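You operate a simulated robot arm through the tools that you are given. There is no shell and no other tool.

The job below is to be done with a simulated robot arm. You get a single attempt, and the scene is never put back.

TASK
Clamp the honey-brown block and glue the grey tuft into the hole by the slide block.
Fine: a red-collared tuft from the small rack; glue from the blue box; shut its lid again.
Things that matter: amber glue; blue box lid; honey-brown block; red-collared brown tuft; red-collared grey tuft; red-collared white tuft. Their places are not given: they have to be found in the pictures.

It is judged by the outcome, as a careful person would: the job done as asked, and still so three seconds after it is handed in. It fails if anything else is knocked over, pushed out of place, dropped, spilled or broken. Lids that push on must go on centred and level and be pressed home; caps that screw on are set level and turned clockwise until they are tight.

THE ROBOT
A 6-joint arm with a two-finger parallel gripper, fixed in place. Base frame: the origin is at the foot of the arm, x ahead of it, y to its left, z up; the work surface is at about z = 780. Lengths are in mm, angles in rad, forces in N, time in s.
With the tool pointing down near the work surface it reaches from about 320 to 740 mm from the base axis. Its first joint turns from -1.152 to 1.152 rad. Payload 2.45 kg.
The TCP is the grasp point between the finger pads, 24 mm short of the fingertips. In the tool frame z runs along the fingers and y along their closing line. The gripper opens to 68 mm. The fingers are 17 mm wide and 10 mm thick; the gripper's body (40 by 70 mm) begins 41 mm behind the TCP.
Orientation is that of the tool frame in the base frame, as a unit quaternion [w, x, y, z]. With the fingers straight down and closing along the base's y, the tool's x points along the base's -x, its y along +y and its z along -z.

THE INTERFACE
- The arm moves only by the tool move_arm. Its argument "targets" is a list of rows, each a list of 7 numbers: the shift along the base's x, y, z in units of 25 mm (1.0 is 25 mm), then the turn, a rotation vector about the base's x, y, z in units of 5 degrees (1.0 is 5 degrees), then the finger opening in mm, from 0 to 68. In form: [[x, y, z, ax, ay, az, claw], ...]. A call has 1 to 20 rows; each row shifts and turns the commanded pose from where the row before left it. A call with a number of a shift or a turn outside -1 to 1 is refused whole. A row lasts 0.2 s, in which the tool goes at most 50 mm and 0.15 rad; a call with a longer step from one row to the next is refused whole, and so is a gripper value outside its range. Where a pose cannot be reached the arm comes as near as it can. A force on the tool above 60 N (or 10 N above the force at the start of the call, whichever is more), or a blocked arm, ends the call early, and 0.2 s more pass. Each finger travels about 108 mm/s and halts on what it meets, pressing with about 39 N; the grip force reading is that of the motor and also rises with nothing between the fingers. The clock runs only during rows and for 0.2 s after the last one: add rows that do not move to give the fingers time. The reply holds the time, the measured pose of the TCP, the force on the tool along the base axes, the opening and the grip force, in the units named above and with some noise, with the torque about the TCP (base axes, N m) and any sound that the robot's microphone picked up.
- Cameras (640 x 400 px; columns grow to the right, rows downward): "scene" is fixed at [157.3, 407.3, 1462.5]; the picture's right is [-0.83, -0.55, 0.00], its down [-0.32, 0.48, -0.81] and it looks along [0.45, -0.68, -0.58] (base axes); focal length 311 px, centre (320, 200). "wrist" rides on the gripper at [84, 11, -75] in the tool frame; the picture's right is [-0.13, 0.99, 0.00], its down [-0.60, -0.08, -0.79] and it looks along [-0.79, -0.10, 0.61] (tool axes); focal length 251 px, centre (320, 200).
- camera(camera): a new picture of that camera. The clock stands still meanwhile.
- measure_at(camera, pixels): for up to 12 pixels [column, row] of the newest picture of that camera ("zoom" is the newest enlarged one), the place [x, y, z] in the base frame of the surface seen there, good to about 2 mm. The clock stands still meanwhile.
- zoom(camera, box): a new picture of the part [left, top, right, bottom] of that camera's present view, enlarged. The clock stands still meanwhile.
- sign_off(): hands the job in; it is judged then, once.

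Leave the gripper open and the arm clear of the work at the hand-in unless told otherwise.

The tools are called after "Emit:" by a JSON object that holds its "api" and its "payload". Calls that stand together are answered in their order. move_arm: Moves the arm, as the interface text tells. Its arguments: {"type":"object","properties":{"targets":{"type":"array","items":{"type":"array","items":{"type":"number"}}}},"required":["targets"]} The other tools are called the same way: camera (camera) takes a picture; measure_at (camera, pixels) gives the place of the surface under pixels of a picture; zoom (camera, box) takes an enlarged picture of a part of a camera's view; sign_off () hands the job in.

At the start:

```text
time: 0.0
tool_pos: [418.0, -124.1, 1116.9]
ee_rot: [0.0, -0.001, 1.0, 0.0]
wrist_force: [0.7, 0.2, -0.2]
ft_torque: [0.01, 0.02, 0.0]
opening: 67.9
gripper_force: 0.2
```

scene: 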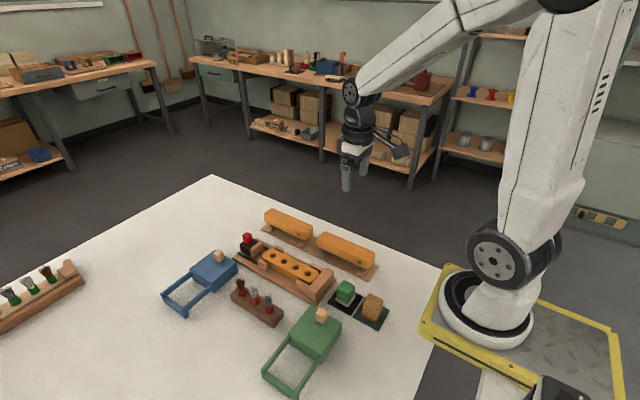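
wrist: 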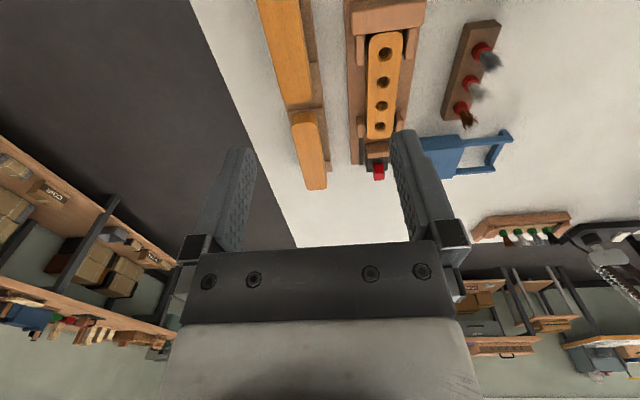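

I see a workholding vise-like fixture in the middle with a honey-brown block with holes, a small rack with red-collared tufts, blue and green boxes with lids. First I take enlarged pictures of the work area.

Emit:
{"api": "zoom", "payload": {"camera": "scene", "box": [220, 200, 400, 312]}}

Emit:
{"api": "zoom", "payload": {"camera": "scene", "box": [150, 230, 290, 318]}}

Emit:
{"api": "zoom", "payload": {"camera": "scene", "box": [220, 270, 400, 400]}}

Emit:
{"api": "zoom", "payload": {"camera": "wrist", "box": [330, 0, 530, 200]}}

```text
3.56 times, centred on (310, 256) of scene
```

zoom: 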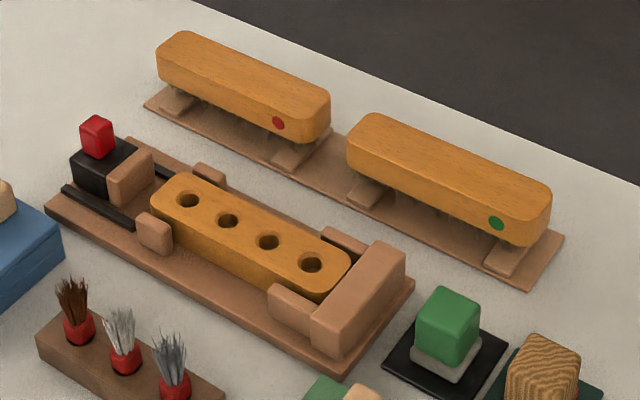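

```text
4.55 times, centred on (220, 274) of scene
```

zoom: 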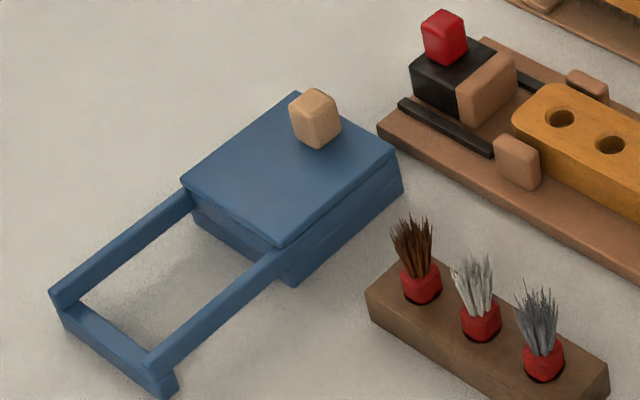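

```text
3.08 times, centred on (310, 335) of scene
```

zoom: 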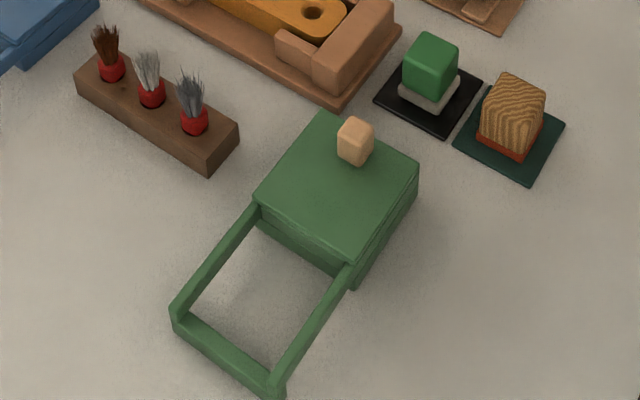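

```text
2.00 times, centred on (430, 100) of wrist
```

zoom: 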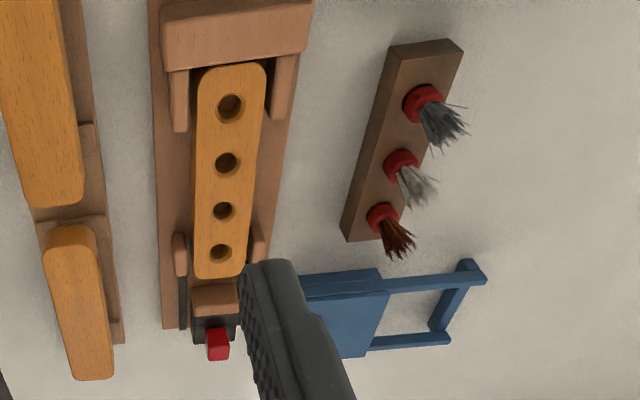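

The block with four holes lies in the fixture; the slide block (black with red knob) is at its far end. The small rack has brown, white, grey red-collared tufts. I'll measure key points of the picture to get positions.

Emit:
{"api": "camera", "payload": {"camera": "scene"}}

Emit:
{"api": "zoom", "payload": {"camera": "scene", "box": [220, 200, 400, 312]}}

Emit:
{"api": "measure_at", "payload": {"camera": "zoom", "pixels": [[97, 122], [94, 145], [100, 180], [130, 175], [135, 155], [188, 200], [228, 220], [268, 241], [311, 265], [170, 260], [90, 205], [30, 330]]}}

Emit:
{"api": "measure_at", "payload": {"camera": "zoom", "pixels": [[209, 211], [248, 231], [290, 254], [195, 175], [152, 222], [155, 190], [350, 262], [310, 297], [160, 235], [210, 172], [290, 300], [345, 240]]}}

```text
taken
```

scene: 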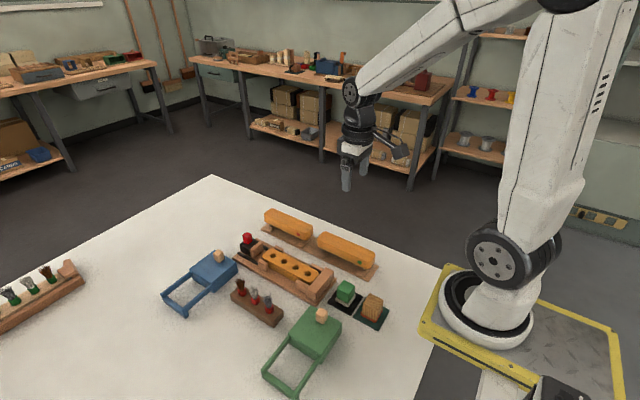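

```text
3.56 times, centred on (310, 256) of scene
```

zoom: 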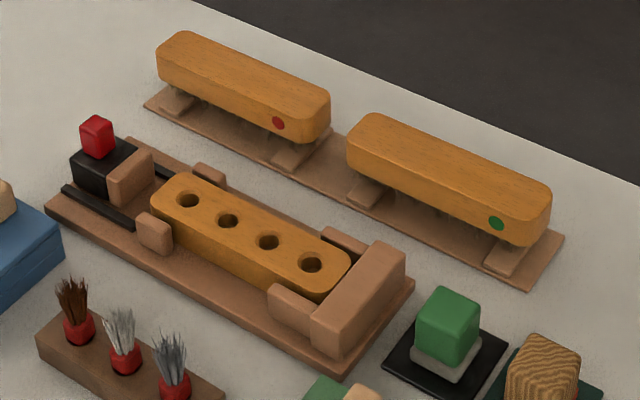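

```text
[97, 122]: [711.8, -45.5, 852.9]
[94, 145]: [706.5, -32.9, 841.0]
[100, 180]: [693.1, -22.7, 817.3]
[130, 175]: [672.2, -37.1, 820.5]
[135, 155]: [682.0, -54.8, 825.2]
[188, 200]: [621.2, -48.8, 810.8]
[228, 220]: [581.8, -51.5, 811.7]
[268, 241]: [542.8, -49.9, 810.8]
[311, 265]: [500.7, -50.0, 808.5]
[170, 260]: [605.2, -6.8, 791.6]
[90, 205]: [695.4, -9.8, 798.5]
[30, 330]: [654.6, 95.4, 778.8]
```

```text
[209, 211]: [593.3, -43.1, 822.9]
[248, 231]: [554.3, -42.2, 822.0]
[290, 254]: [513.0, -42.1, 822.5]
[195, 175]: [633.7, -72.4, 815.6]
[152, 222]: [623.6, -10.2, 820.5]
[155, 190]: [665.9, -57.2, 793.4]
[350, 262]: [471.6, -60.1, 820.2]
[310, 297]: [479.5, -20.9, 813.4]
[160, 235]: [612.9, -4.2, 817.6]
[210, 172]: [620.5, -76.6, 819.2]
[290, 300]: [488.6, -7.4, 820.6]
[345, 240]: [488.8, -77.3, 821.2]
```

Next I take closer zooms of the slide block with its red knob and the block end near it, to see how the clamp works.

Emit:
{"api": "zoom", "payload": {"camera": "scene", "box": [230, 225, 294, 265]}}

Emit:
{"api": "zoom", "payload": {"camera": "scene", "box": [280, 250, 344, 310]}}

Emit:
{"api": "zoom", "payload": {"camera": "wrist", "box": [340, 120, 420, 190]}}

Emit:
{"api": "zoom", "payload": {"camera": "wrist", "box": [400, 110, 520, 190]}}

```text
10.00 times, centred on (262, 245) of scene
```

zoom: 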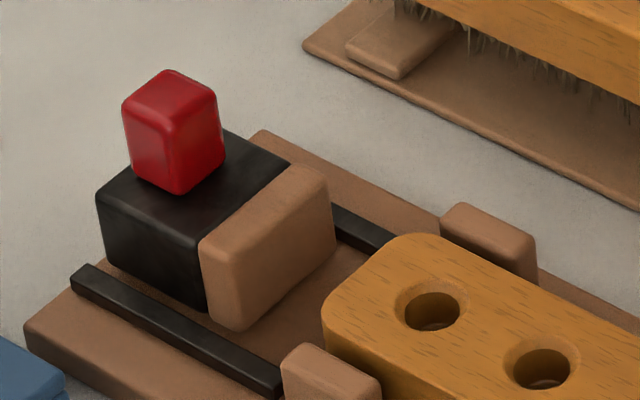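

```text
6.67 times, centred on (312, 280) of scene
```

zoom: 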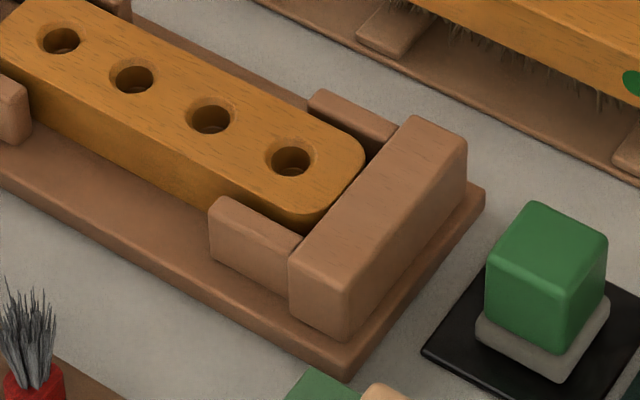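

```text
5.71 times, centred on (380, 155) of wrist
```

zoom: 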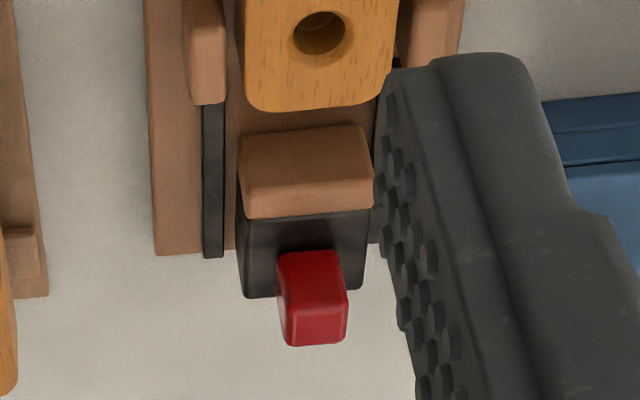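

```text
5.00 times, centred on (460, 150) of wrist
```

zoom: 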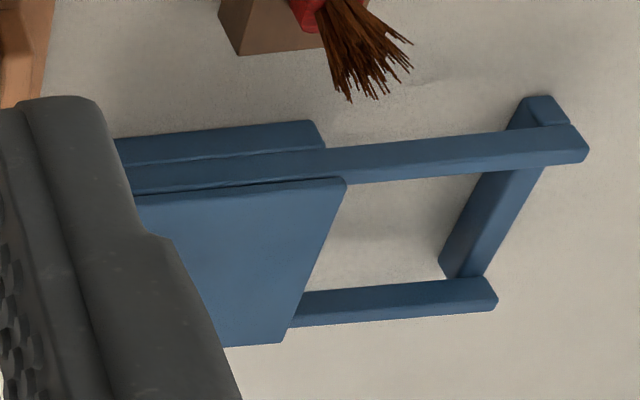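

The lid of the blue box appears to slide on rails toward +y. I'll measure the blue box, its lid and rails, and the tufts in zoom pictures.

Emit:
{"api": "zoom", "payload": {"camera": "scene", "box": [155, 235, 251, 325]}}

Emit:
{"api": "measure_at", "payload": {"camera": "zoom", "pixels": [[425, 90], [440, 115], [400, 105], [410, 130], [250, 190], [350, 265], [360, 80], [540, 165], [400, 310], [235, 165], [130, 240], [300, 380]]}}

Emit:
{"api": "measure_at", "payload": {"camera": "zoom", "pixels": [[60, 310], [100, 340], [180, 385], [250, 235], [420, 340], [420, 360], [545, 200], [240, 185], [365, 275], [520, 165], [380, 290], [200, 280]]}}

Emit:
{"api": "zoom", "payload": {"camera": "scene", "box": [225, 270, 289, 330]}}

Emit:
{"api": "measure_at", "payload": {"camera": "zoom", "pixels": [[150, 145], [148, 115], [290, 210], [290, 180], [435, 270], [435, 290], [430, 225], [430, 170], [350, 260], [500, 330], [220, 180], [560, 360]]}}

```text
4.44 times, centred on (203, 280) of scene
```

zoom: 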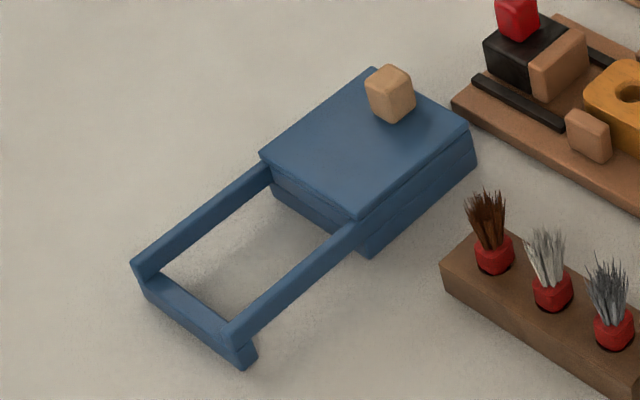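

```text
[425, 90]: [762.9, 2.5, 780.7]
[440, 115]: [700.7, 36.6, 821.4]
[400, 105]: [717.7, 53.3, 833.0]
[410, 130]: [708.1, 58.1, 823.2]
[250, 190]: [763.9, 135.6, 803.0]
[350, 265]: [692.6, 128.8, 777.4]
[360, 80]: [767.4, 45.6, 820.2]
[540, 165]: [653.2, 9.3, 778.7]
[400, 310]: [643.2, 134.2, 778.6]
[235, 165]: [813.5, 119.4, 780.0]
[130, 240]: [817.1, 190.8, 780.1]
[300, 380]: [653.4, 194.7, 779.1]
```

```text
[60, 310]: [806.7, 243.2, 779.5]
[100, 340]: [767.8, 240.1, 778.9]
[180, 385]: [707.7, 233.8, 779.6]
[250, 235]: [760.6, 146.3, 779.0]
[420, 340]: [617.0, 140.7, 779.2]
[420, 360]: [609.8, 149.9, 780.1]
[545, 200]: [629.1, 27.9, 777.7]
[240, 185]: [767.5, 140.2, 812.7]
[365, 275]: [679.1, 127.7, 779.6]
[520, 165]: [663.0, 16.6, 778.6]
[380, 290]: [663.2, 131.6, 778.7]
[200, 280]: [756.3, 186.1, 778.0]
```

```text
6.67 times, centred on (257, 300) of scene
```

zoom: 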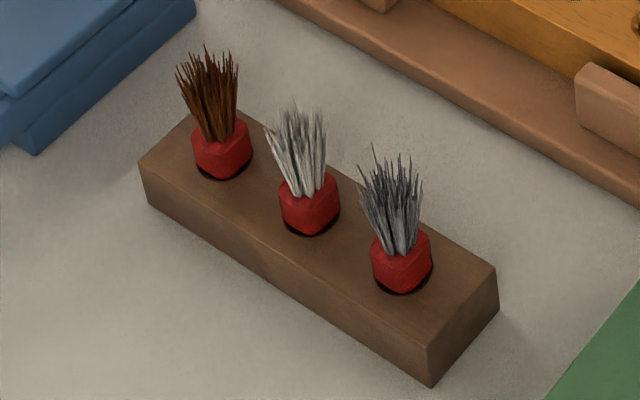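

```text
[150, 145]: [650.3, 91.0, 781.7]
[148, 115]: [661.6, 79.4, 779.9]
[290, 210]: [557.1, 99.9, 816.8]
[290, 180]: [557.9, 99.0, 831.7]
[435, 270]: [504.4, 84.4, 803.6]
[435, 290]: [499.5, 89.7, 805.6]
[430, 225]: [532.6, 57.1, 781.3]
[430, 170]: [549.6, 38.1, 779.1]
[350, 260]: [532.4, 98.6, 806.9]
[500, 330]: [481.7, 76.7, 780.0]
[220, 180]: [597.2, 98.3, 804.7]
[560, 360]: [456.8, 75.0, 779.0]
```

I repeat the measurements with pixels on the objects themselves in the blue box zoom: the knob (390, 90), lid corners, and frame.

Emit:
{"api": "zoom", "payload": {"camera": "scene", "box": [155, 235, 251, 325]}}

Emit:
{"api": "measure_at", "payload": {"camera": "zoom", "pixels": [[389, 75], [378, 100], [402, 103], [376, 72], [461, 128], [357, 212], [267, 154], [320, 160], [430, 200], [140, 262], [235, 325], [250, 360]]}}

Emit:
{"api": "measure_at", "payload": {"camera": "zoom", "pixels": [[368, 85], [412, 78], [391, 67], [391, 122], [368, 95], [414, 95], [390, 85], [200, 215], [300, 275], [190, 300], [330, 215], [355, 240]]}}

Emit:
{"api": "zoom", "payload": {"camera": "scene", "box": [225, 270, 289, 330]}}

Emit:
{"api": "measure_at", "payload": {"camera": "zoom", "pixels": [[220, 160], [208, 110], [310, 210], [300, 150], [402, 270], [380, 265], [425, 262], [395, 210], [390, 180], [402, 288], [450, 290], [350, 260]]}}

Emit:
{"api": "measure_at", "payload": {"camera": "zoom", "pixels": [[142, 165], [430, 345], [492, 272], [215, 115], [376, 245], [400, 240], [428, 240], [375, 262], [430, 262], [400, 255], [365, 152], [408, 230]]}}

```text
4.44 times, centred on (203, 280) of scene
```

zoom: 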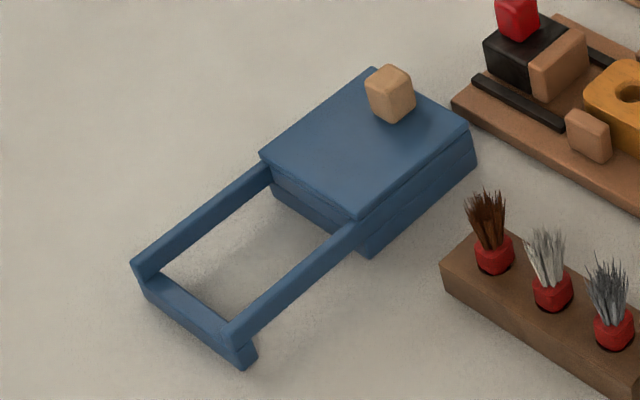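

```text
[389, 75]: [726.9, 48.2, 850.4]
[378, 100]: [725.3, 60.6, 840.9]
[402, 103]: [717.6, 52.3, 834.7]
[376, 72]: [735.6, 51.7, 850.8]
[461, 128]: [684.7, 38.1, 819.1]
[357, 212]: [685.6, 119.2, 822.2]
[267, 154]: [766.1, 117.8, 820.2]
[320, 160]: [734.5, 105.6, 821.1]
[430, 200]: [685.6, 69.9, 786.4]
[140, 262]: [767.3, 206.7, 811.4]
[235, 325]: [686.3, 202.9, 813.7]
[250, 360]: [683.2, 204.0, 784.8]
```

```text
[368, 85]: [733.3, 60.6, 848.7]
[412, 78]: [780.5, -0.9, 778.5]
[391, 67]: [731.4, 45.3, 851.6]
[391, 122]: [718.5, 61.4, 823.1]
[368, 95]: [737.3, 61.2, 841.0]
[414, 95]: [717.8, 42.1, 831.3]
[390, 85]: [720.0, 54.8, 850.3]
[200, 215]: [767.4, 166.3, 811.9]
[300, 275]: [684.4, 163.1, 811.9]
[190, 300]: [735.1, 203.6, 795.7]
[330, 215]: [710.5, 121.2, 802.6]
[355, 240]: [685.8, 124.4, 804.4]
```

```text
6.67 times, centred on (257, 300) of scene
```

zoom: 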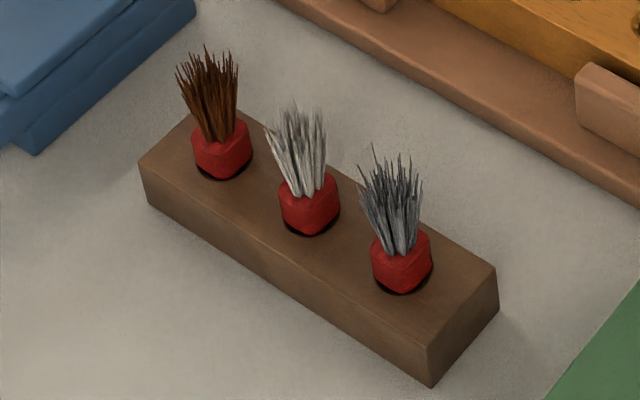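

```text
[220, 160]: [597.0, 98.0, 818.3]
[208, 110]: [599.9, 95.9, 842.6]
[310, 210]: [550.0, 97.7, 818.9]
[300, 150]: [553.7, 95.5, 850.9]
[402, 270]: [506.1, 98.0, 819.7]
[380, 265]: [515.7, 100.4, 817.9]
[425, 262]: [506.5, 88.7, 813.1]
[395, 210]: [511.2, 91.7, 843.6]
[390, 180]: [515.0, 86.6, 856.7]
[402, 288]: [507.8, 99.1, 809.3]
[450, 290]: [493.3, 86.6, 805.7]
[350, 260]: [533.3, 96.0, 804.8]
```

```text
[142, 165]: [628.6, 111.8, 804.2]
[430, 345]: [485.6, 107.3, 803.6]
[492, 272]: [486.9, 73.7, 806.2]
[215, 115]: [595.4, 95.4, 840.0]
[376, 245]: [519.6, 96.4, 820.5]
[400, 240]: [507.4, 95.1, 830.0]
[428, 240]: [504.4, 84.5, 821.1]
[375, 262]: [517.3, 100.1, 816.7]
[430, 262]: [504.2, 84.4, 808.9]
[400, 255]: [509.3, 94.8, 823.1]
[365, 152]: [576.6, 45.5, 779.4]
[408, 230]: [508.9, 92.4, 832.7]
```

Geometry is becoming clear: the block top is at z≈822 with holes along x at y≈-44; the slide jaw is at x≈665, red knob at x≈706. The blue lid is at z≈821, x 685–767, y 37–120, with the knob near (727, 52). I now move the arm closer (about 520, -44, 960), staying well above everything, for a closer wrist view.

Emit:
{"api": "move_arm", "payload": {"targets": [[0.583, 0.457, -0.897, 0, 0, 0, 68], [0.583, 0.457, -0.897, 0, 0, 0, 68], [0.583, 0.457, -0.897, 0, 0, 0, 68], [0.583, 0.457, -0.897, 0, 0, 0, 68], [0.583, 0.457, -0.897, 0, 0, 0, 68], [0.583, 0.457, -0.897, 0, 0, 0, 68], [0.583, 0.457, -0.897, 0, 0, 0, 68]]}}

Emit:
{"api": "camera", "payload": {"camera": "wrist"}}

```text
time: 1.6
tool_pos: [519.9, -44.0, 961.2]
ee_rot: [0.0, 0.0, 1.0, 0.0]
wrist_force: [1.1, 1.1, -0.1]
ft_torque: [0.0, 0.02, -0.04]
opening: 68.0
gripper_force: 0.0
```

```text
taken
```

wrist: 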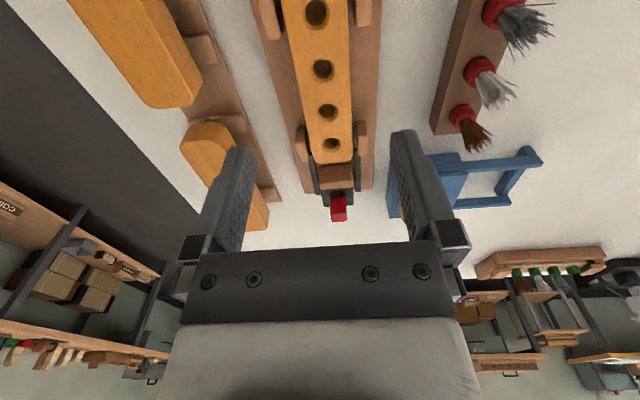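

The arm arrived without contact. The slide block is at about (335, 190) in the wrist picture. I zoom and measure it and the holes.

Emit:
{"api": "zoom", "payload": {"camera": "wrist", "box": [280, 80, 400, 230]}}

Emit:
{"api": "measure_at", "payload": {"camera": "wrist", "pixels": [[337, 201], [338, 213], [336, 172], [335, 180], [325, 163], [350, 163], [331, 144], [314, 158], [345, 155], [318, 175], [355, 175], [340, 190]]}}

Emit:
{"api": "zoom", "payload": {"camera": "wrist", "box": [420, 0, 580, 220]}}

```text
2.67 times, centred on (340, 155) of wrist
```

zoom: 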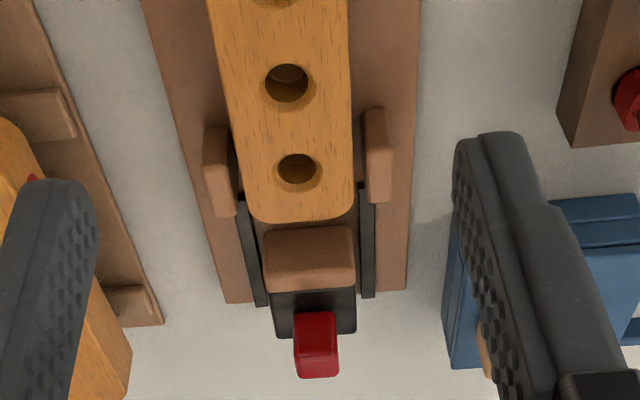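

```text
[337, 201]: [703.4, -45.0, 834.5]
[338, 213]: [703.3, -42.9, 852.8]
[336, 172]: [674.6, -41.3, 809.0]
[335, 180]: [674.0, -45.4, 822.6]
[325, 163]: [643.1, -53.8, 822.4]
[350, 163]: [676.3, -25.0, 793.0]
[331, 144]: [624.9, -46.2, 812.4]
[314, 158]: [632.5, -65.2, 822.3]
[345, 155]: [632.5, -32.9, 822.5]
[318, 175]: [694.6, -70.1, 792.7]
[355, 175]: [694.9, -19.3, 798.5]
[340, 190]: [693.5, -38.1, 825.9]
```

```text
1.82 times, centred on (500, 110) of wrist
```

zoom: 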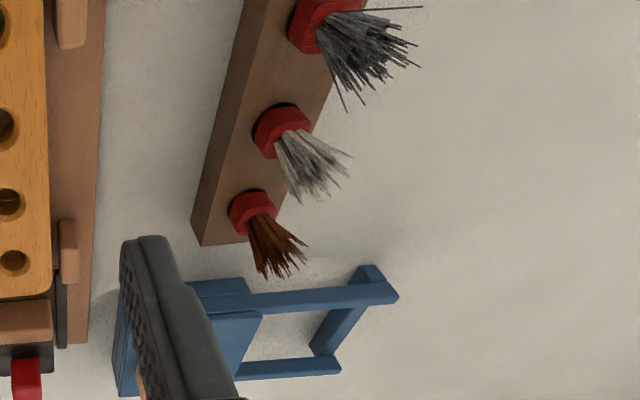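

The jaw face is at x≈674 and the block end near x≈644, so about 29 mm to close. I'll measure the knob sides and top more exactly in a zoom before gripping it.

Emit:
{"api": "zoom", "payload": {"camera": "wrist", "box": [305, 165, 369, 225]}}

Emit:
{"api": "measure_at", "payload": {"camera": "zoom", "pixels": [[260, 220], [310, 220], [360, 220], [270, 300], [375, 300], [320, 290], [320, 330], [320, 170], [260, 150], [360, 150], [320, 100], [320, 60]]}}

Emit:
{"api": "zoom", "payload": {"camera": "scene", "box": [230, 225, 294, 265]}}

Emit:
{"api": "measure_at", "payload": {"camera": "zoom", "pixels": [[172, 85], [150, 100], [195, 100], [150, 140], [200, 140], [172, 75], [130, 105], [212, 95], [245, 160], [120, 190], [170, 200], [240, 270]]}}

```text
6.67 times, centred on (337, 195) of wrist
```

zoom: 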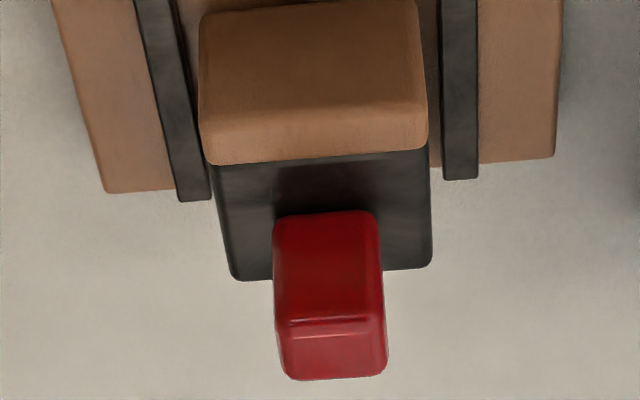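

```text
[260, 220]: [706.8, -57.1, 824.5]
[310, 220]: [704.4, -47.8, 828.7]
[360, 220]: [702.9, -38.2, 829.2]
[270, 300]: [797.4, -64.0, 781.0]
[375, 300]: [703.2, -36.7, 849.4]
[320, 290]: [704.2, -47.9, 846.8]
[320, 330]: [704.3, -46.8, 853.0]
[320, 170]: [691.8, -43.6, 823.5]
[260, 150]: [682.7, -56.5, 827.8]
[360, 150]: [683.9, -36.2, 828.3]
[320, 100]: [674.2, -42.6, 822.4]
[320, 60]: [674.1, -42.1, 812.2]
```

```text
10.00 times, centred on (262, 245) of scene
```

zoom: 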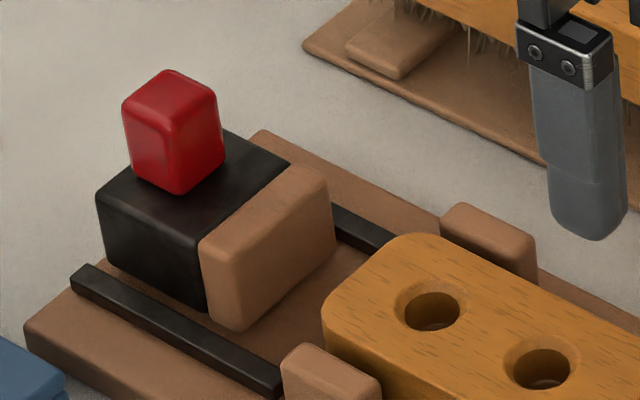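

```text
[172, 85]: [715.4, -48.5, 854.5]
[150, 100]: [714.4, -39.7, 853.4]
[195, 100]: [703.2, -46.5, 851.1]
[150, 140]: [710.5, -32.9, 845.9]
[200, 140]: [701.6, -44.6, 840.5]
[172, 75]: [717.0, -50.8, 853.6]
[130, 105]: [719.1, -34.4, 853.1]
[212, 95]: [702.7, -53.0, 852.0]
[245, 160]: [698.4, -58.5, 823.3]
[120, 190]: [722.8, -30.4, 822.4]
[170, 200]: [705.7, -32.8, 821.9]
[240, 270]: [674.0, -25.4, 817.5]
```

Knob: x 703–719, y −54…−34, top z≈854, black block top z≈823. I move above it (711, −44, 905), then down to z≈852 with open fingers straddling it in y.

Emit:
{"api": "move_arm", "payload": {"targets": [[0.955, 0, -0.28, 0, 0, 0, 68], [0.955, 0, -0.28, 0, 0, 0, 68], [0.955, 0, -0.28, 0, 0, 0, 68], [0.955, 0, -0.28, 0, 0, 0, 68], [0.955, 0, -0.28, 0, 0, 0, 68], [0.955, 0, -0.28, 0, 0, 0, 68], [0.955, 0, -0.28, 0, 0, 0, 68], [0.955, 0, -0.28, 0, 0, 0, 68], [0, 0, 0, 0, 0, 0, 68]]}}

Emit:
{"api": "camera", "payload": {"camera": "scene"}}

```text
time: 3.6
tool_pos: [710.0, -45.0, 904.9]
ee_rot: [0.0, 0.0, 1.0, 0.0]
wrist_force: [0.0, -0.4, -0.5]
ft_torque: [0.01, 0.01, -0.01]
opening: 68.2
gripper_force: 0.0
```

```text
taken
```

scene: 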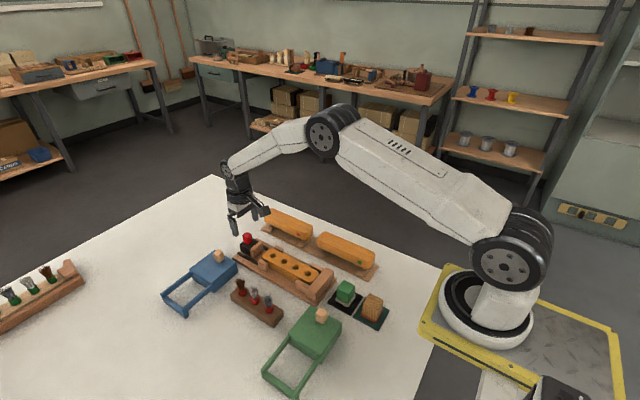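

The arm is above the red knob with clear space around. I lower 53 mm to z≈852 and then close gently on the knob.

Emit:
{"api": "move_arm", "payload": {"targets": [[0, 0, -0.7, 0, 0, 0, 68], [0, 0, -0.7, 0, 0, 0, 68], [0, 0, -0.7, 0, 0, 0, 68], [0, 0, 0, 0, 0, 0, 68]]}}

Emit:
{"api": "zoom", "payload": {"camera": "scene", "box": [200, 200, 296, 260]}}

```text
time: 4.6
tool_pos: [710.4, -45.9, 852.2]
ee_rot: [0.002, 0.0, 1.0, 0.001]
wrist_force: [1.0, 0.6, -0.4]
ft_torque: [-0.01, 0.02, -0.02]
opening: 68.1
gripper_force: 0.0
```

```text
6.67 times, centred on (248, 230) of scene
```

zoom: 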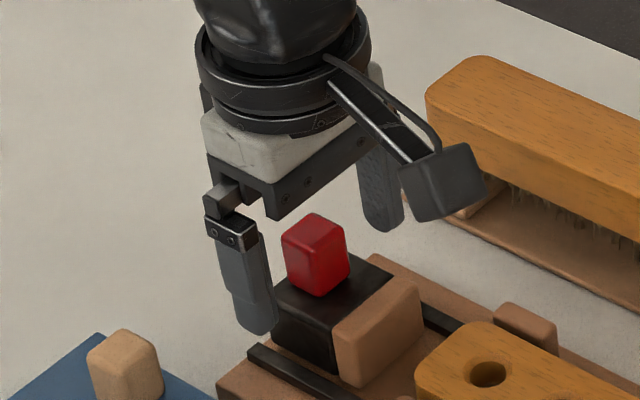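

Fingers straddle the knob cleanly. I close them on it.

Emit:
{"api": "move_arm", "payload": {"targets": [[0, 0, 0, 0, 0, 0, 10], [0, 0, 0, 0, 0, 0, 10], [0, 0, 0, 0, 0, 0, 10]]}}

```text
time: 5.4
tool_pos: [710.0, -44.9, 851.3]
ee_rot: [0.0, 0.0, 1.0, -0.001]
wrist_force: [-0.4, 4.4, -1.5]
ft_torque: [0.06, -0.24, -0.02]
opening: 21.7
gripper_force: 38.2
```

The knob is gripped (opening 21.7 mm). Now I pull the slide toward −x in small steps, about 22 mm first.

Emit:
{"api": "move_arm", "payload": {"targets": [[-0.2, 0, 0, 0, 0, 0, 10], [-0.2, 0, 0, 0, 0, 0, 10], [-0.2, 0, 0, 0, 0, 0, 10], [-0.2, 0, 0, 0, 0, 0, 10], [-0.1, 0, 0, 0, 0, 0, 10]]}}

Emit:
{"api": "zoom", "payload": {"camera": "scene", "box": [220, 215, 316, 275]}}

```text
time: 6.6
tool_pos: [689.0, -45.8, 851.9]
ee_rot: [0.0, -0.001, 1.0, 0.0]
wrist_force: [1.7, 5.5, -3.1]
ft_torque: [-0.04, -0.57, 0.0]
opening: 21.8
gripper_force: 38.6
```

```text
6.67 times, centred on (268, 245) of scene
```

zoom: 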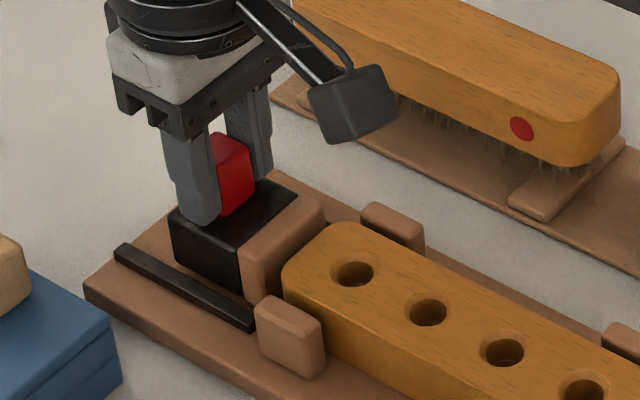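

The slide runs freely; a few mm of gap remain to the block. I continue in 1.5 mm steps, watching the force along x.

Emit:
{"api": "move_arm", "payload": {"targets": [[-0.06, 0, 0, 0, 0, 0, 10], [-0.06, 0, 0, 0, 0, 0, 10], [-0.06, 0, 0, 0, 0, 0, 10], [-0.06, 0, 0, 0, 0, 0, 10]]}}

```text
time: 7.6
tool_pos: [681.4, -44.7, 852.6]
ee_rot: [-0.001, 0.0, 1.0, 0.0]
wrist_force: [-2.7, 7.7, -3.1]
ft_torque: [0.09, -0.72, -0.01]
opening: 22.0
gripper_force: 39.1
```

No block contact force yet (x force −2.7 N). A few more small steps.

Emit:
{"api": "move_arm", "payload": {"targets": [[-0.04, 0, 0, 0, 0, 0, 10], [-0.04, 0, 0, 0, 0, 0, 10]]}}

Emit:
{"api": "zoom", "payload": {"camera": "scene", "box": [220, 215, 316, 275]}}

```text
time: 8.2
tool_pos: [681.4, -44.6, 852.5]
ee_rot: [0.002, 0.0, 1.0, 0.001]
wrist_force: [15.3, 9.5, -12.7]
ft_torque: [0.11, 0.74, 0.0]
opening: 21.8
gripper_force: 38.3
```

```text
6.67 times, centred on (268, 245) of scene
```

zoom: 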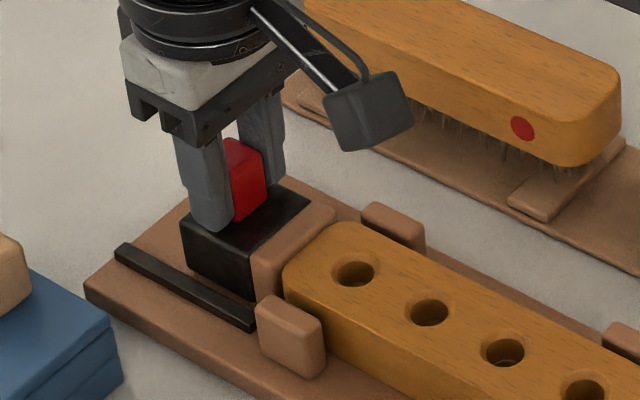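

The jaw touches the block (15 N in x). I press further in small steps to seat the block against the end stop.

Emit:
{"api": "move_arm", "payload": {"targets": [[-0.04, 0, 0, 0, 0, 0, 10], [-0.04, 0, 0, 0, 0, 0, 10]]}}

```text
time: 8.8
tool_pos: [680.2, -44.5, 853.6]
ee_rot: [0.003, 0.0, 1.0, 0.0]
wrist_force: [24.4, 10.5, -15.3]
ft_torque: [0.16, -0.15, -0.03]
opening: 22.0
gripper_force: 38.6
```

Force rose to 24 N. I look at the other end of the block to see whether it is against the stop.

Emit:
{"api": "zoom", "payload": {"camera": "scene", "box": [285, 255, 349, 295]}}

Emit:
{"api": "zoom", "payload": {"camera": "scene", "box": [236, 230, 284, 262]}}

```text
10.00 times, centred on (317, 275) of scene
```

zoom: 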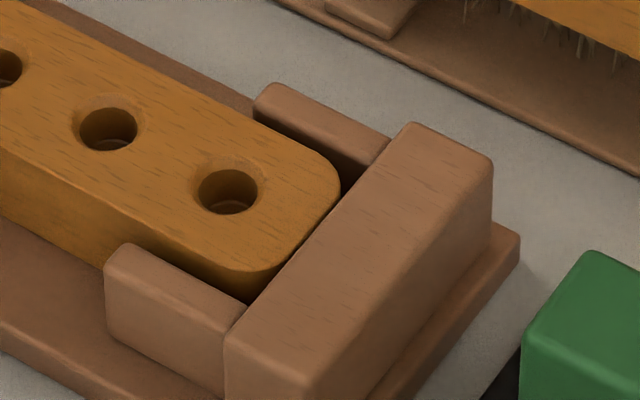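

```text
12.50 times, centred on (260, 246) of scene
```

zoom: 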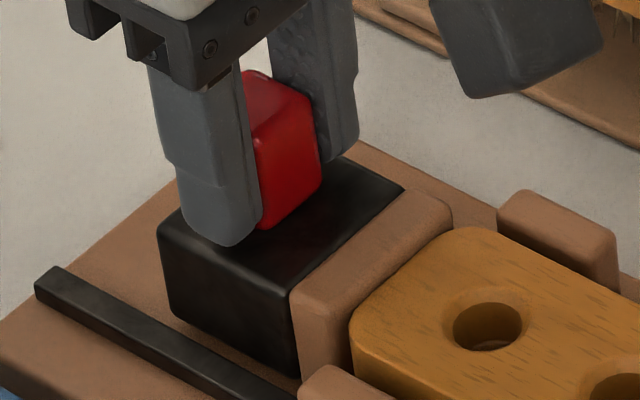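

Both ends look closed. I press firmer (a few more mm of command, up to about 45 N) so that the clamp is truly tight.

Emit:
{"api": "move_arm", "payload": {"targets": [[-0.05, 0, 0, 0, 0, 0, 10], [-0.05, 0, 0, 0, 0, 0, 10], [-0.05, 0, 0, 0, 0, 0, 10], [0, 0, 0, 0, 0, 0, 10]]}}

```text
time: 9.8
tool_pos: [677.7, -45.5, 853.1]
ee_rot: [0.005, 0.0, 1.0, -0.001]
wrist_force: [27.1, 15.6, -5.6]
ft_torque: [0.21, -0.08, -0.09]
opening: 21.9
gripper_force: 38.8
```

The TCP moved to x≈677.7 with 27 N: either the knob slips in the fingers or the slide moved. I look.

Emit:
{"api": "zoom", "payload": {"camera": "scene", "box": [236, 230, 284, 262]}}

Emit:
{"api": "zoom", "payload": {"camera": "scene", "box": [285, 255, 349, 295]}}

Emit:
{"api": "camera", "payload": {"camera": "wrist"}}

```text
12.50 times, centred on (260, 246) of scene
```

zoom: 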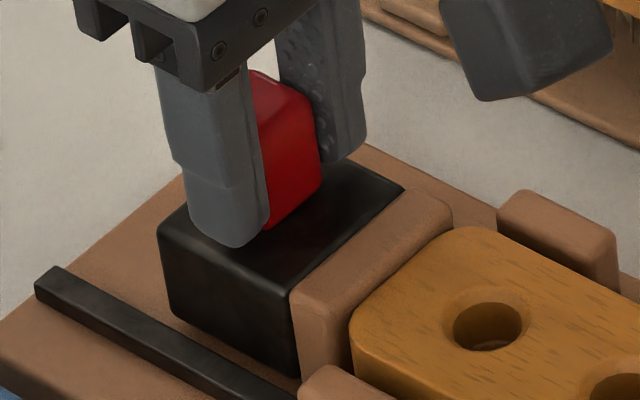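

```text
10.00 times, centred on (317, 275) of scene
```

zoom: 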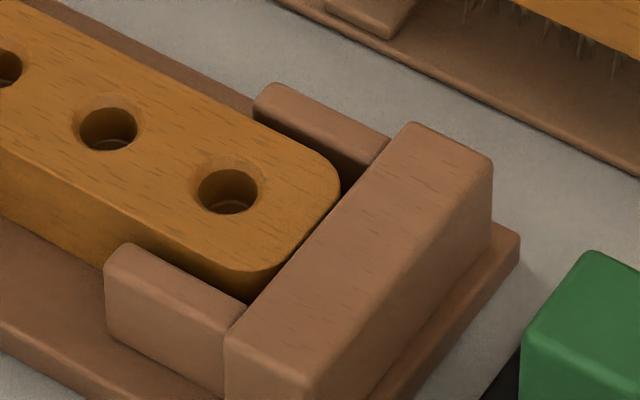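

```text
taken
```

wrist: 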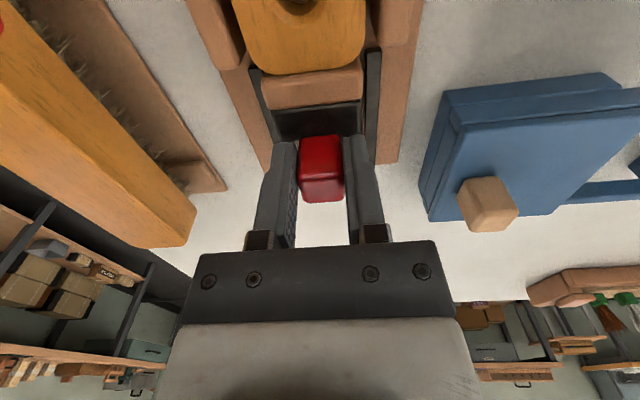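

The slide and the block sit tight; the fingers just slipped a little on the knob. I open the fingers and check whether the slide holds its place.

Emit:
{"api": "move_arm", "payload": {"targets": [[0, 0, 0, 0, 0, 0, 40], [0, 0, 0, 0, 0, 0, 68], [0, 0, 0, 0, 0, 0, 68], [0, 0, 0.6, 0, 0, 0, 68], [0, 0, 0.9, 0, 0, 0, 68]]}}

Emit:
{"api": "zoom", "payload": {"camera": "scene", "box": [236, 230, 284, 262]}}

Emit:
{"api": "measure_at", "payload": {"camera": "zoom", "pixels": [[290, 130], [380, 210], [340, 270], [487, 325], [400, 330], [375, 350], [330, 240], [270, 200], [560, 310], [487, 290], [540, 325], [440, 320]]}}

```text
time: 11.0
tool_pos: [674.6, -46.8, 889.5]
ee_rot: [0.0, 0.001, 1.0, 0.001]
wrist_force: [-0.2, 1.6, -0.4]
ft_torque: [-0.01, 0.01, 0.02]
opening: 68.0
gripper_force: 0.0
```

```text
12.50 times, centred on (260, 246) of scene
```

zoom: 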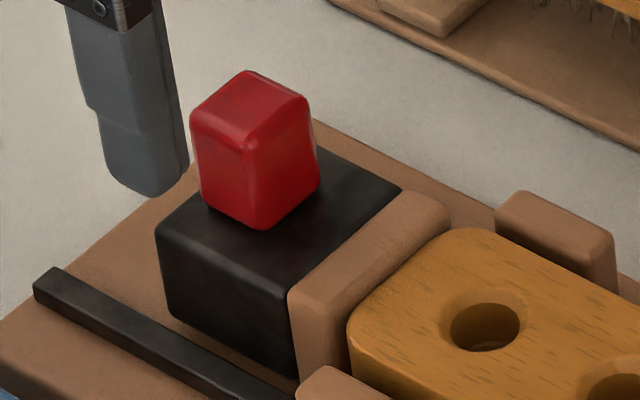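

```text
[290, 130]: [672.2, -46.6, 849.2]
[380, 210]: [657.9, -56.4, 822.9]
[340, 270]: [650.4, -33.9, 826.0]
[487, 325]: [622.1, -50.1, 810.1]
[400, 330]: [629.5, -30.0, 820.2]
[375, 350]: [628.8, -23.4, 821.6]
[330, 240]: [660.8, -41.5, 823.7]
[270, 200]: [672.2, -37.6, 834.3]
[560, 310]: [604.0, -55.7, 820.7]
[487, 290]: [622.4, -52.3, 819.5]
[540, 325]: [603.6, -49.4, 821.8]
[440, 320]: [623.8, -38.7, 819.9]
```

The slide holds after release, jaw at x≈643. To make sure it is tight, I'll also press on the back of the black slide block with closed fingers. First I go behind it: up at x≈713, fingers closed, then down to z≈832.

Emit:
{"api": "move_arm", "payload": {"targets": [[0.765, 0, 0, 0, 0, 0, 0], [0.765, 0, 0, 0, 0, 0, 0], [0, 0, 0, 0, 0, 0, 0], [0, 0, -0.5, 0, 0, 0, 0], [0, 0, -0.6, 0, 0, 0, 0], [0, 0, -0.6, 0, 0, 0, 0], [0, 0, -0.58, 0, 0, 0, 0], [0, 0, 0, 0, 0, 0, 0]]}}

Emit:
{"api": "zoom", "payload": {"camera": "scene", "box": [220, 215, 316, 275]}}

```text
time: 12.8
tool_pos: [714.8, -44.7, 832.8]
ee_rot: [0.0, 0.0, 1.0, -0.001]
wrist_force: [-0.1, 0.2, 0.1]
ft_torque: [0.02, 0.01, -0.02]
opening: 0.0
gripper_force: 23.5
```

```text
6.67 times, centred on (268, 245) of scene
```

zoom: 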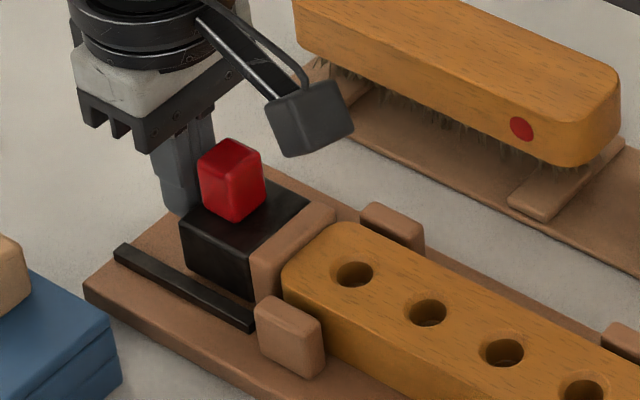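

The closed fingers are behind the slide block. I push −x in small steps.

Emit:
{"api": "move_arm", "payload": {"targets": [[-0.16, 0, 0, 0, 0, 0, 0], [-0.12, 0, 0, 0, 0, 0, 0], [-0.1, 0, 0, 0, 0, 0, 0], [-0.06, 0, 0, 0, 0, 0, 0], [-0.06, 0, 0, 0, 0, 0, 0]]}}

```text
time: 14.0
tool_pos: [707.1, -45.3, 834.8]
ee_rot: [0.013, 0.0, 1.0, -0.001]
wrist_force: [50.4, 3.5, -16.7]
ft_torque: [0.13, -0.68, -0.02]
opening: 0.0
gripper_force: 23.4
```

50 N against the slide, and it is solid: the block is clamped. I back off +x and lift, opening fingers, then check.

Emit:
{"api": "move_arm", "payload": {"targets": [[0.25, 0, 0, 0, 0, 0, 0], [0.25, 0, 0, 0, 0, 0, 0], [0, 0, 0.8, 0, 0, 0, 0], [0, 0, 1, 0, 0, 0, 0], [0, 0, 1, 0, 0, 0, 30], [0, 0, 0.2, 0, 0, 0, 68], [0, 0, 0, 0, 0, 0, 68]]}}

Emit:
{"api": "zoom", "payload": {"camera": "scene", "box": [236, 230, 284, 262]}}

Emit:
{"api": "measure_at", "payload": {"camera": "zoom", "pixels": [[290, 130], [380, 210], [340, 270], [400, 330], [375, 350], [452, 315], [520, 345], [485, 300], [470, 350], [443, 330], [530, 320], [487, 355]]}}

Emit:
{"api": "camera", "payload": {"camera": "wrist"}}

```text
time: 15.6
tool_pos: [712.6, -45.2, 909.2]
ee_rot: [0.0, 0.0, 1.0, 0.0]
wrist_force: [0.3, 0.8, -0.5]
ft_torque: [-0.01, 0.03, -0.03]
opening: 68.0
gripper_force: 0.0
```

```text
12.50 times, centred on (260, 246) of scene
```

zoom: 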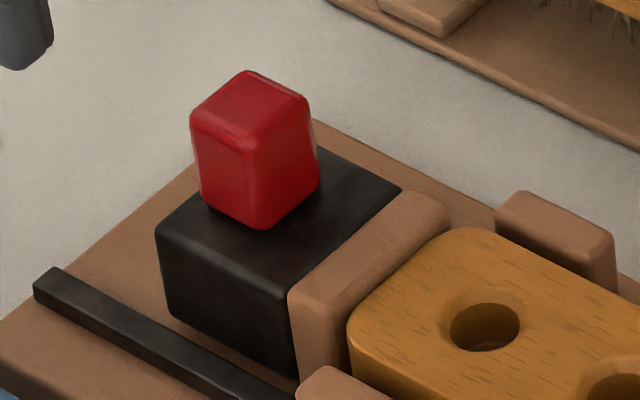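

```text
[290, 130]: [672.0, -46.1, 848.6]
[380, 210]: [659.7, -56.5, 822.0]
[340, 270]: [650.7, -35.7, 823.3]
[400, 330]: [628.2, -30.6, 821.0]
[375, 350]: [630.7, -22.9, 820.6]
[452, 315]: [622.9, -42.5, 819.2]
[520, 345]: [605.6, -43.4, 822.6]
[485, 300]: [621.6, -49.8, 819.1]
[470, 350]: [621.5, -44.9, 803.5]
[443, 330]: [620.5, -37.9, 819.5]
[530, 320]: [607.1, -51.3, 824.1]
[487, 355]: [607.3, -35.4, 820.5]
```

```text
taken
```

wrist: 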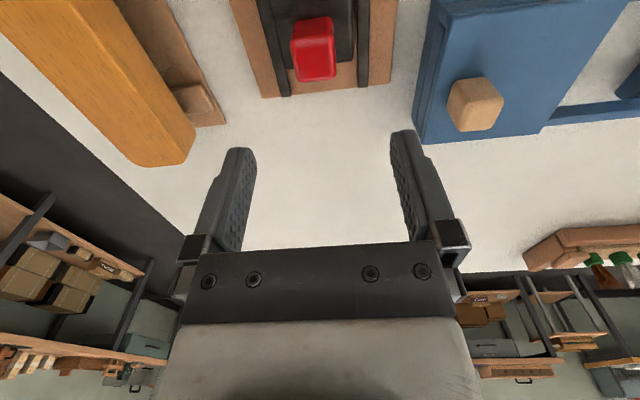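

The hole next to the slide is centred near (614, −44). Now the blue lid: I measure its tan knob (wrist picture near (475, 103)) and lid edges again.

Emit:
{"api": "zoom", "payload": {"camera": "wrist", "box": [400, 20, 640, 170]}}

Emit:
{"api": "measure_at", "payload": {"camera": "wrist", "pixels": [[455, 90], [495, 90], [475, 80], [458, 120], [490, 122], [475, 105], [475, 60], [440, 125], [540, 115], [590, 60], [430, 60], [600, 110]]}}

Emit:
{"api": "zoom", "payload": {"camera": "scene", "box": [190, 235, 254, 275]}}

Emit:
{"api": "measure_at", "payload": {"camera": "zoom", "pixels": [[290, 150], [250, 170], [320, 160], [270, 140], [300, 180], [250, 200], [320, 200], [285, 220], [290, 260], [200, 150], [400, 230], [280, 135]]}}

```text
2.67 times, centred on (520, 95) of wrist
```

zoom: 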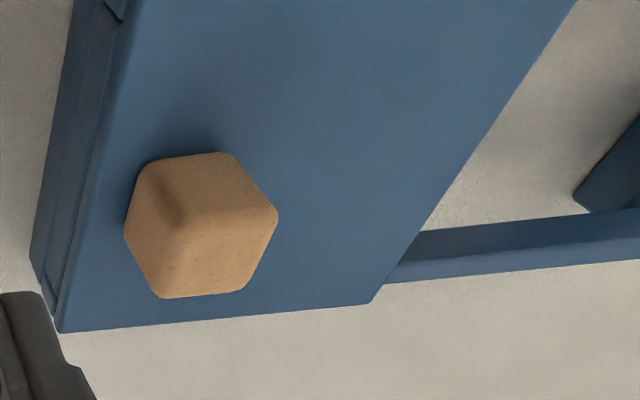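

```text
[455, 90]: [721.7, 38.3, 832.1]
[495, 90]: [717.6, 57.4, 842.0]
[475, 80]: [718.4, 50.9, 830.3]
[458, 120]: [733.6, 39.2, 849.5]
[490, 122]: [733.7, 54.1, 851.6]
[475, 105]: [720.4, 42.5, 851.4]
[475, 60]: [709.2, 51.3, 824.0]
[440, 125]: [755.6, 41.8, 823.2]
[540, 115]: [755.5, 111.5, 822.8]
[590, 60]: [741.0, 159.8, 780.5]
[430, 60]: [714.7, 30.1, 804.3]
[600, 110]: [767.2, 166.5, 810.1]
```

```text
10.00 times, centred on (222, 255) of scene
```

zoom: 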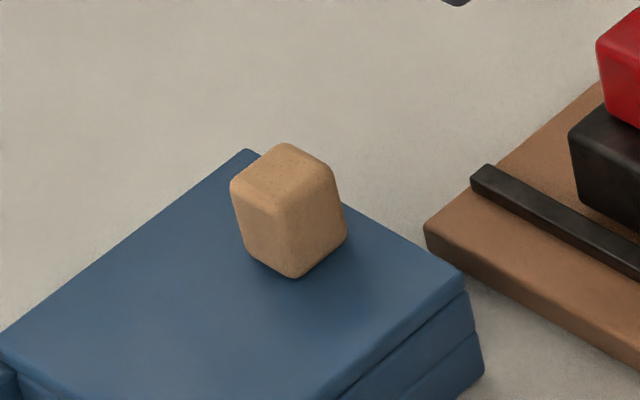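

```text
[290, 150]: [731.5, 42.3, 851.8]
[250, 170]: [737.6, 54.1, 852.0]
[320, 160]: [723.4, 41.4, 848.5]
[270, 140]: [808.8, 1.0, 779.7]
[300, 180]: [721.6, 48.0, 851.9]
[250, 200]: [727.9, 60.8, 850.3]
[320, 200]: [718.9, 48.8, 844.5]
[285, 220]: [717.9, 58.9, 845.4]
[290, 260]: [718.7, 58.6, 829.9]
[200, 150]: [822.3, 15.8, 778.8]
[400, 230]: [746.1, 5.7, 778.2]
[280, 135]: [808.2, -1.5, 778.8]
```

The lid knob is at about (728.5, 50), top z≈852, lid top z≈823. I move above it, then down to TCP z≈851 (fingertips 4 mm above the lid).

Emit:
{"api": "move_arm", "payload": {"targets": [[0.155, 0.941, 0, 0, 0, 0, 68], [0.155, 0.941, 0, 0, 0, 0, 68], [0.155, 0.941, 0, 0, 0, 0, 68], [0.155, 0.941, 0, 0, 0, 0, 68], [0, 0, 0, 0, 0, 0, 68], [0, 0, -0.8, 0, 0, 0, 68], [0, 0, -0.8, 0, 0, 0, 68], [0, 0, -0.6, 0, 0, 0, 68], [0, 0, 0, 0, 0, 0, 68]]}}

Emit:
{"api": "zoom", "payload": {"camera": "scene", "box": [170, 210, 266, 270]}}

```text
time: 17.6
tool_pos: [728.1, 47.7, 852.7]
ee_rot: [0.0, 0.0, 1.0, -0.001]
wrist_force: [-0.4, 0.2, 0.0]
ft_torque: [-0.03, 0.0, 0.0]
opening: 68.0
gripper_force: 0.2
```

```text
6.67 times, centred on (218, 240) of scene
```

zoom: 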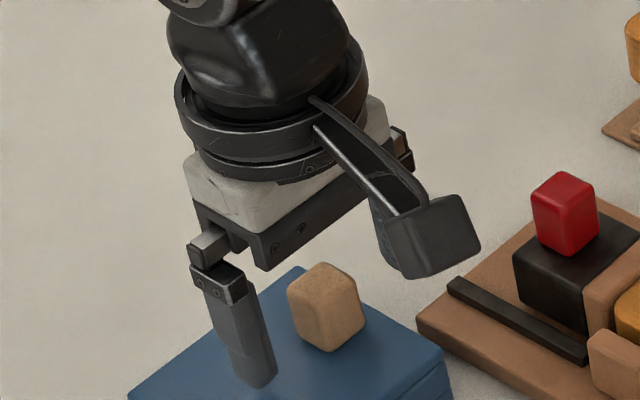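

Positioned over the knob. I close the fingers on it.

Emit:
{"api": "move_arm", "payload": {"targets": [[0, 0, 0, 0, 0, 0, 30], [0, 0, 0, 0, 0, 0, 15], [0, 0, 0, 0, 0, 0, 15], [0, 0, 0, 0, 0, 0, 15]]}}

Emit:
{"api": "zoom", "payload": {"camera": "scene", "box": [150, 210, 278, 310]}}

```text
time: 18.6
tool_pos: [728.7, 49.8, 852.7]
ee_rot: [0.001, 0.0, 1.0, -0.001]
wrist_force: [1.8, 9.4, -3.0]
ft_torque: [0.09, -0.24, -0.03]
opening: 21.7
gripper_force: 37.8
```

```text
4.00 times, centred on (214, 260) of scene
```

zoom: 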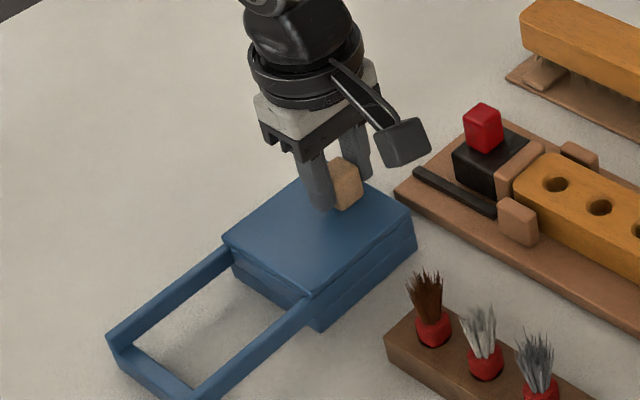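

Gripped (21.7 mm). I try sliding the lid +y by about 10 mm and watch the force and picture.

Emit:
{"api": "move_arm", "payload": {"targets": [[0, 0.1, 0, 0, 0, 0, 15], [0, 0.1, 0, 0, 0, 0, 15], [0, 0.1, 0, 0, 0, 0, 15], [0, 0.1, 0, 0, 0, 0, 15]]}}

Emit:
{"api": "zoom", "payload": {"camera": "scene", "box": [150, 210, 278, 310]}}

```text
time: 19.6
tool_pos: [728.2, 58.7, 854.2]
ee_rot: [0.001, 0.0, 1.0, 0.0]
wrist_force: [10.1, -0.1, -4.7]
ft_torque: [-0.1, 0.61, -0.04]
opening: 21.8
gripper_force: 38.4
```

```text
4.00 times, centred on (214, 260) of scene
```

zoom: 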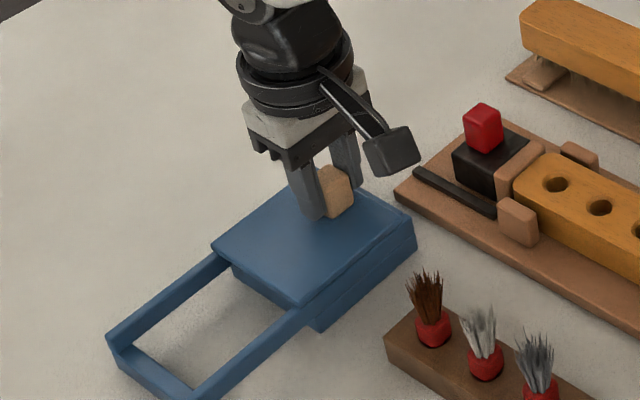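

The lid slides smoothly along its rails, with the box staying in place. I continue +y another 25 mm with a tiny +x correction for the 10 N side force.

Emit:
{"api": "move_arm", "payload": {"targets": [[0.04, 0.14, 0, 0, 0, 0, 15], [0.02, 0.14, 0, 0, 0, 0, 15], [0.01, 0.14, 0, 0, 0, 0, 15], [0.0, 0.14, 0, 0, 0, 0, 15], [0.0, 0.14, 0, 0, 0, 0, 15], [0.0, 0.14, 0, 0, 0, 0, 15], [0.0, 0.14, 0, 0, 0, 0, 15]]}}

Emit:
{"api": "zoom", "payload": {"camera": "scene", "box": [150, 210, 278, 310]}}

```text
time: 21.2
tool_pos: [728.9, 83.1, 852.7]
ee_rot: [-0.001, 0.0, 1.0, 0.0]
wrist_force: [-19.0, -0.9, 11.2]
ft_torque: [0.0, 0.68, -0.1]
opening: 21.5
gripper_force: 38.8
```

```text
4.00 times, centred on (214, 260) of scene
```

zoom: 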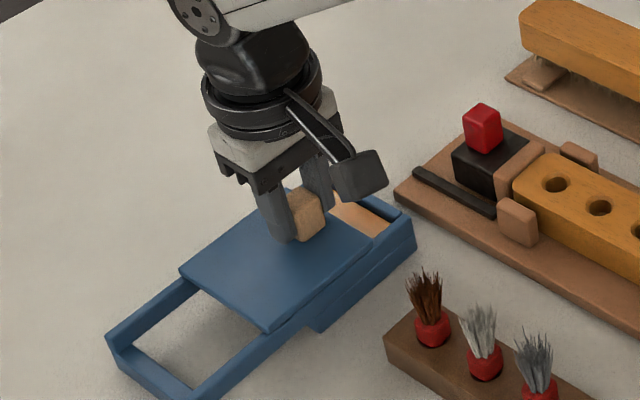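

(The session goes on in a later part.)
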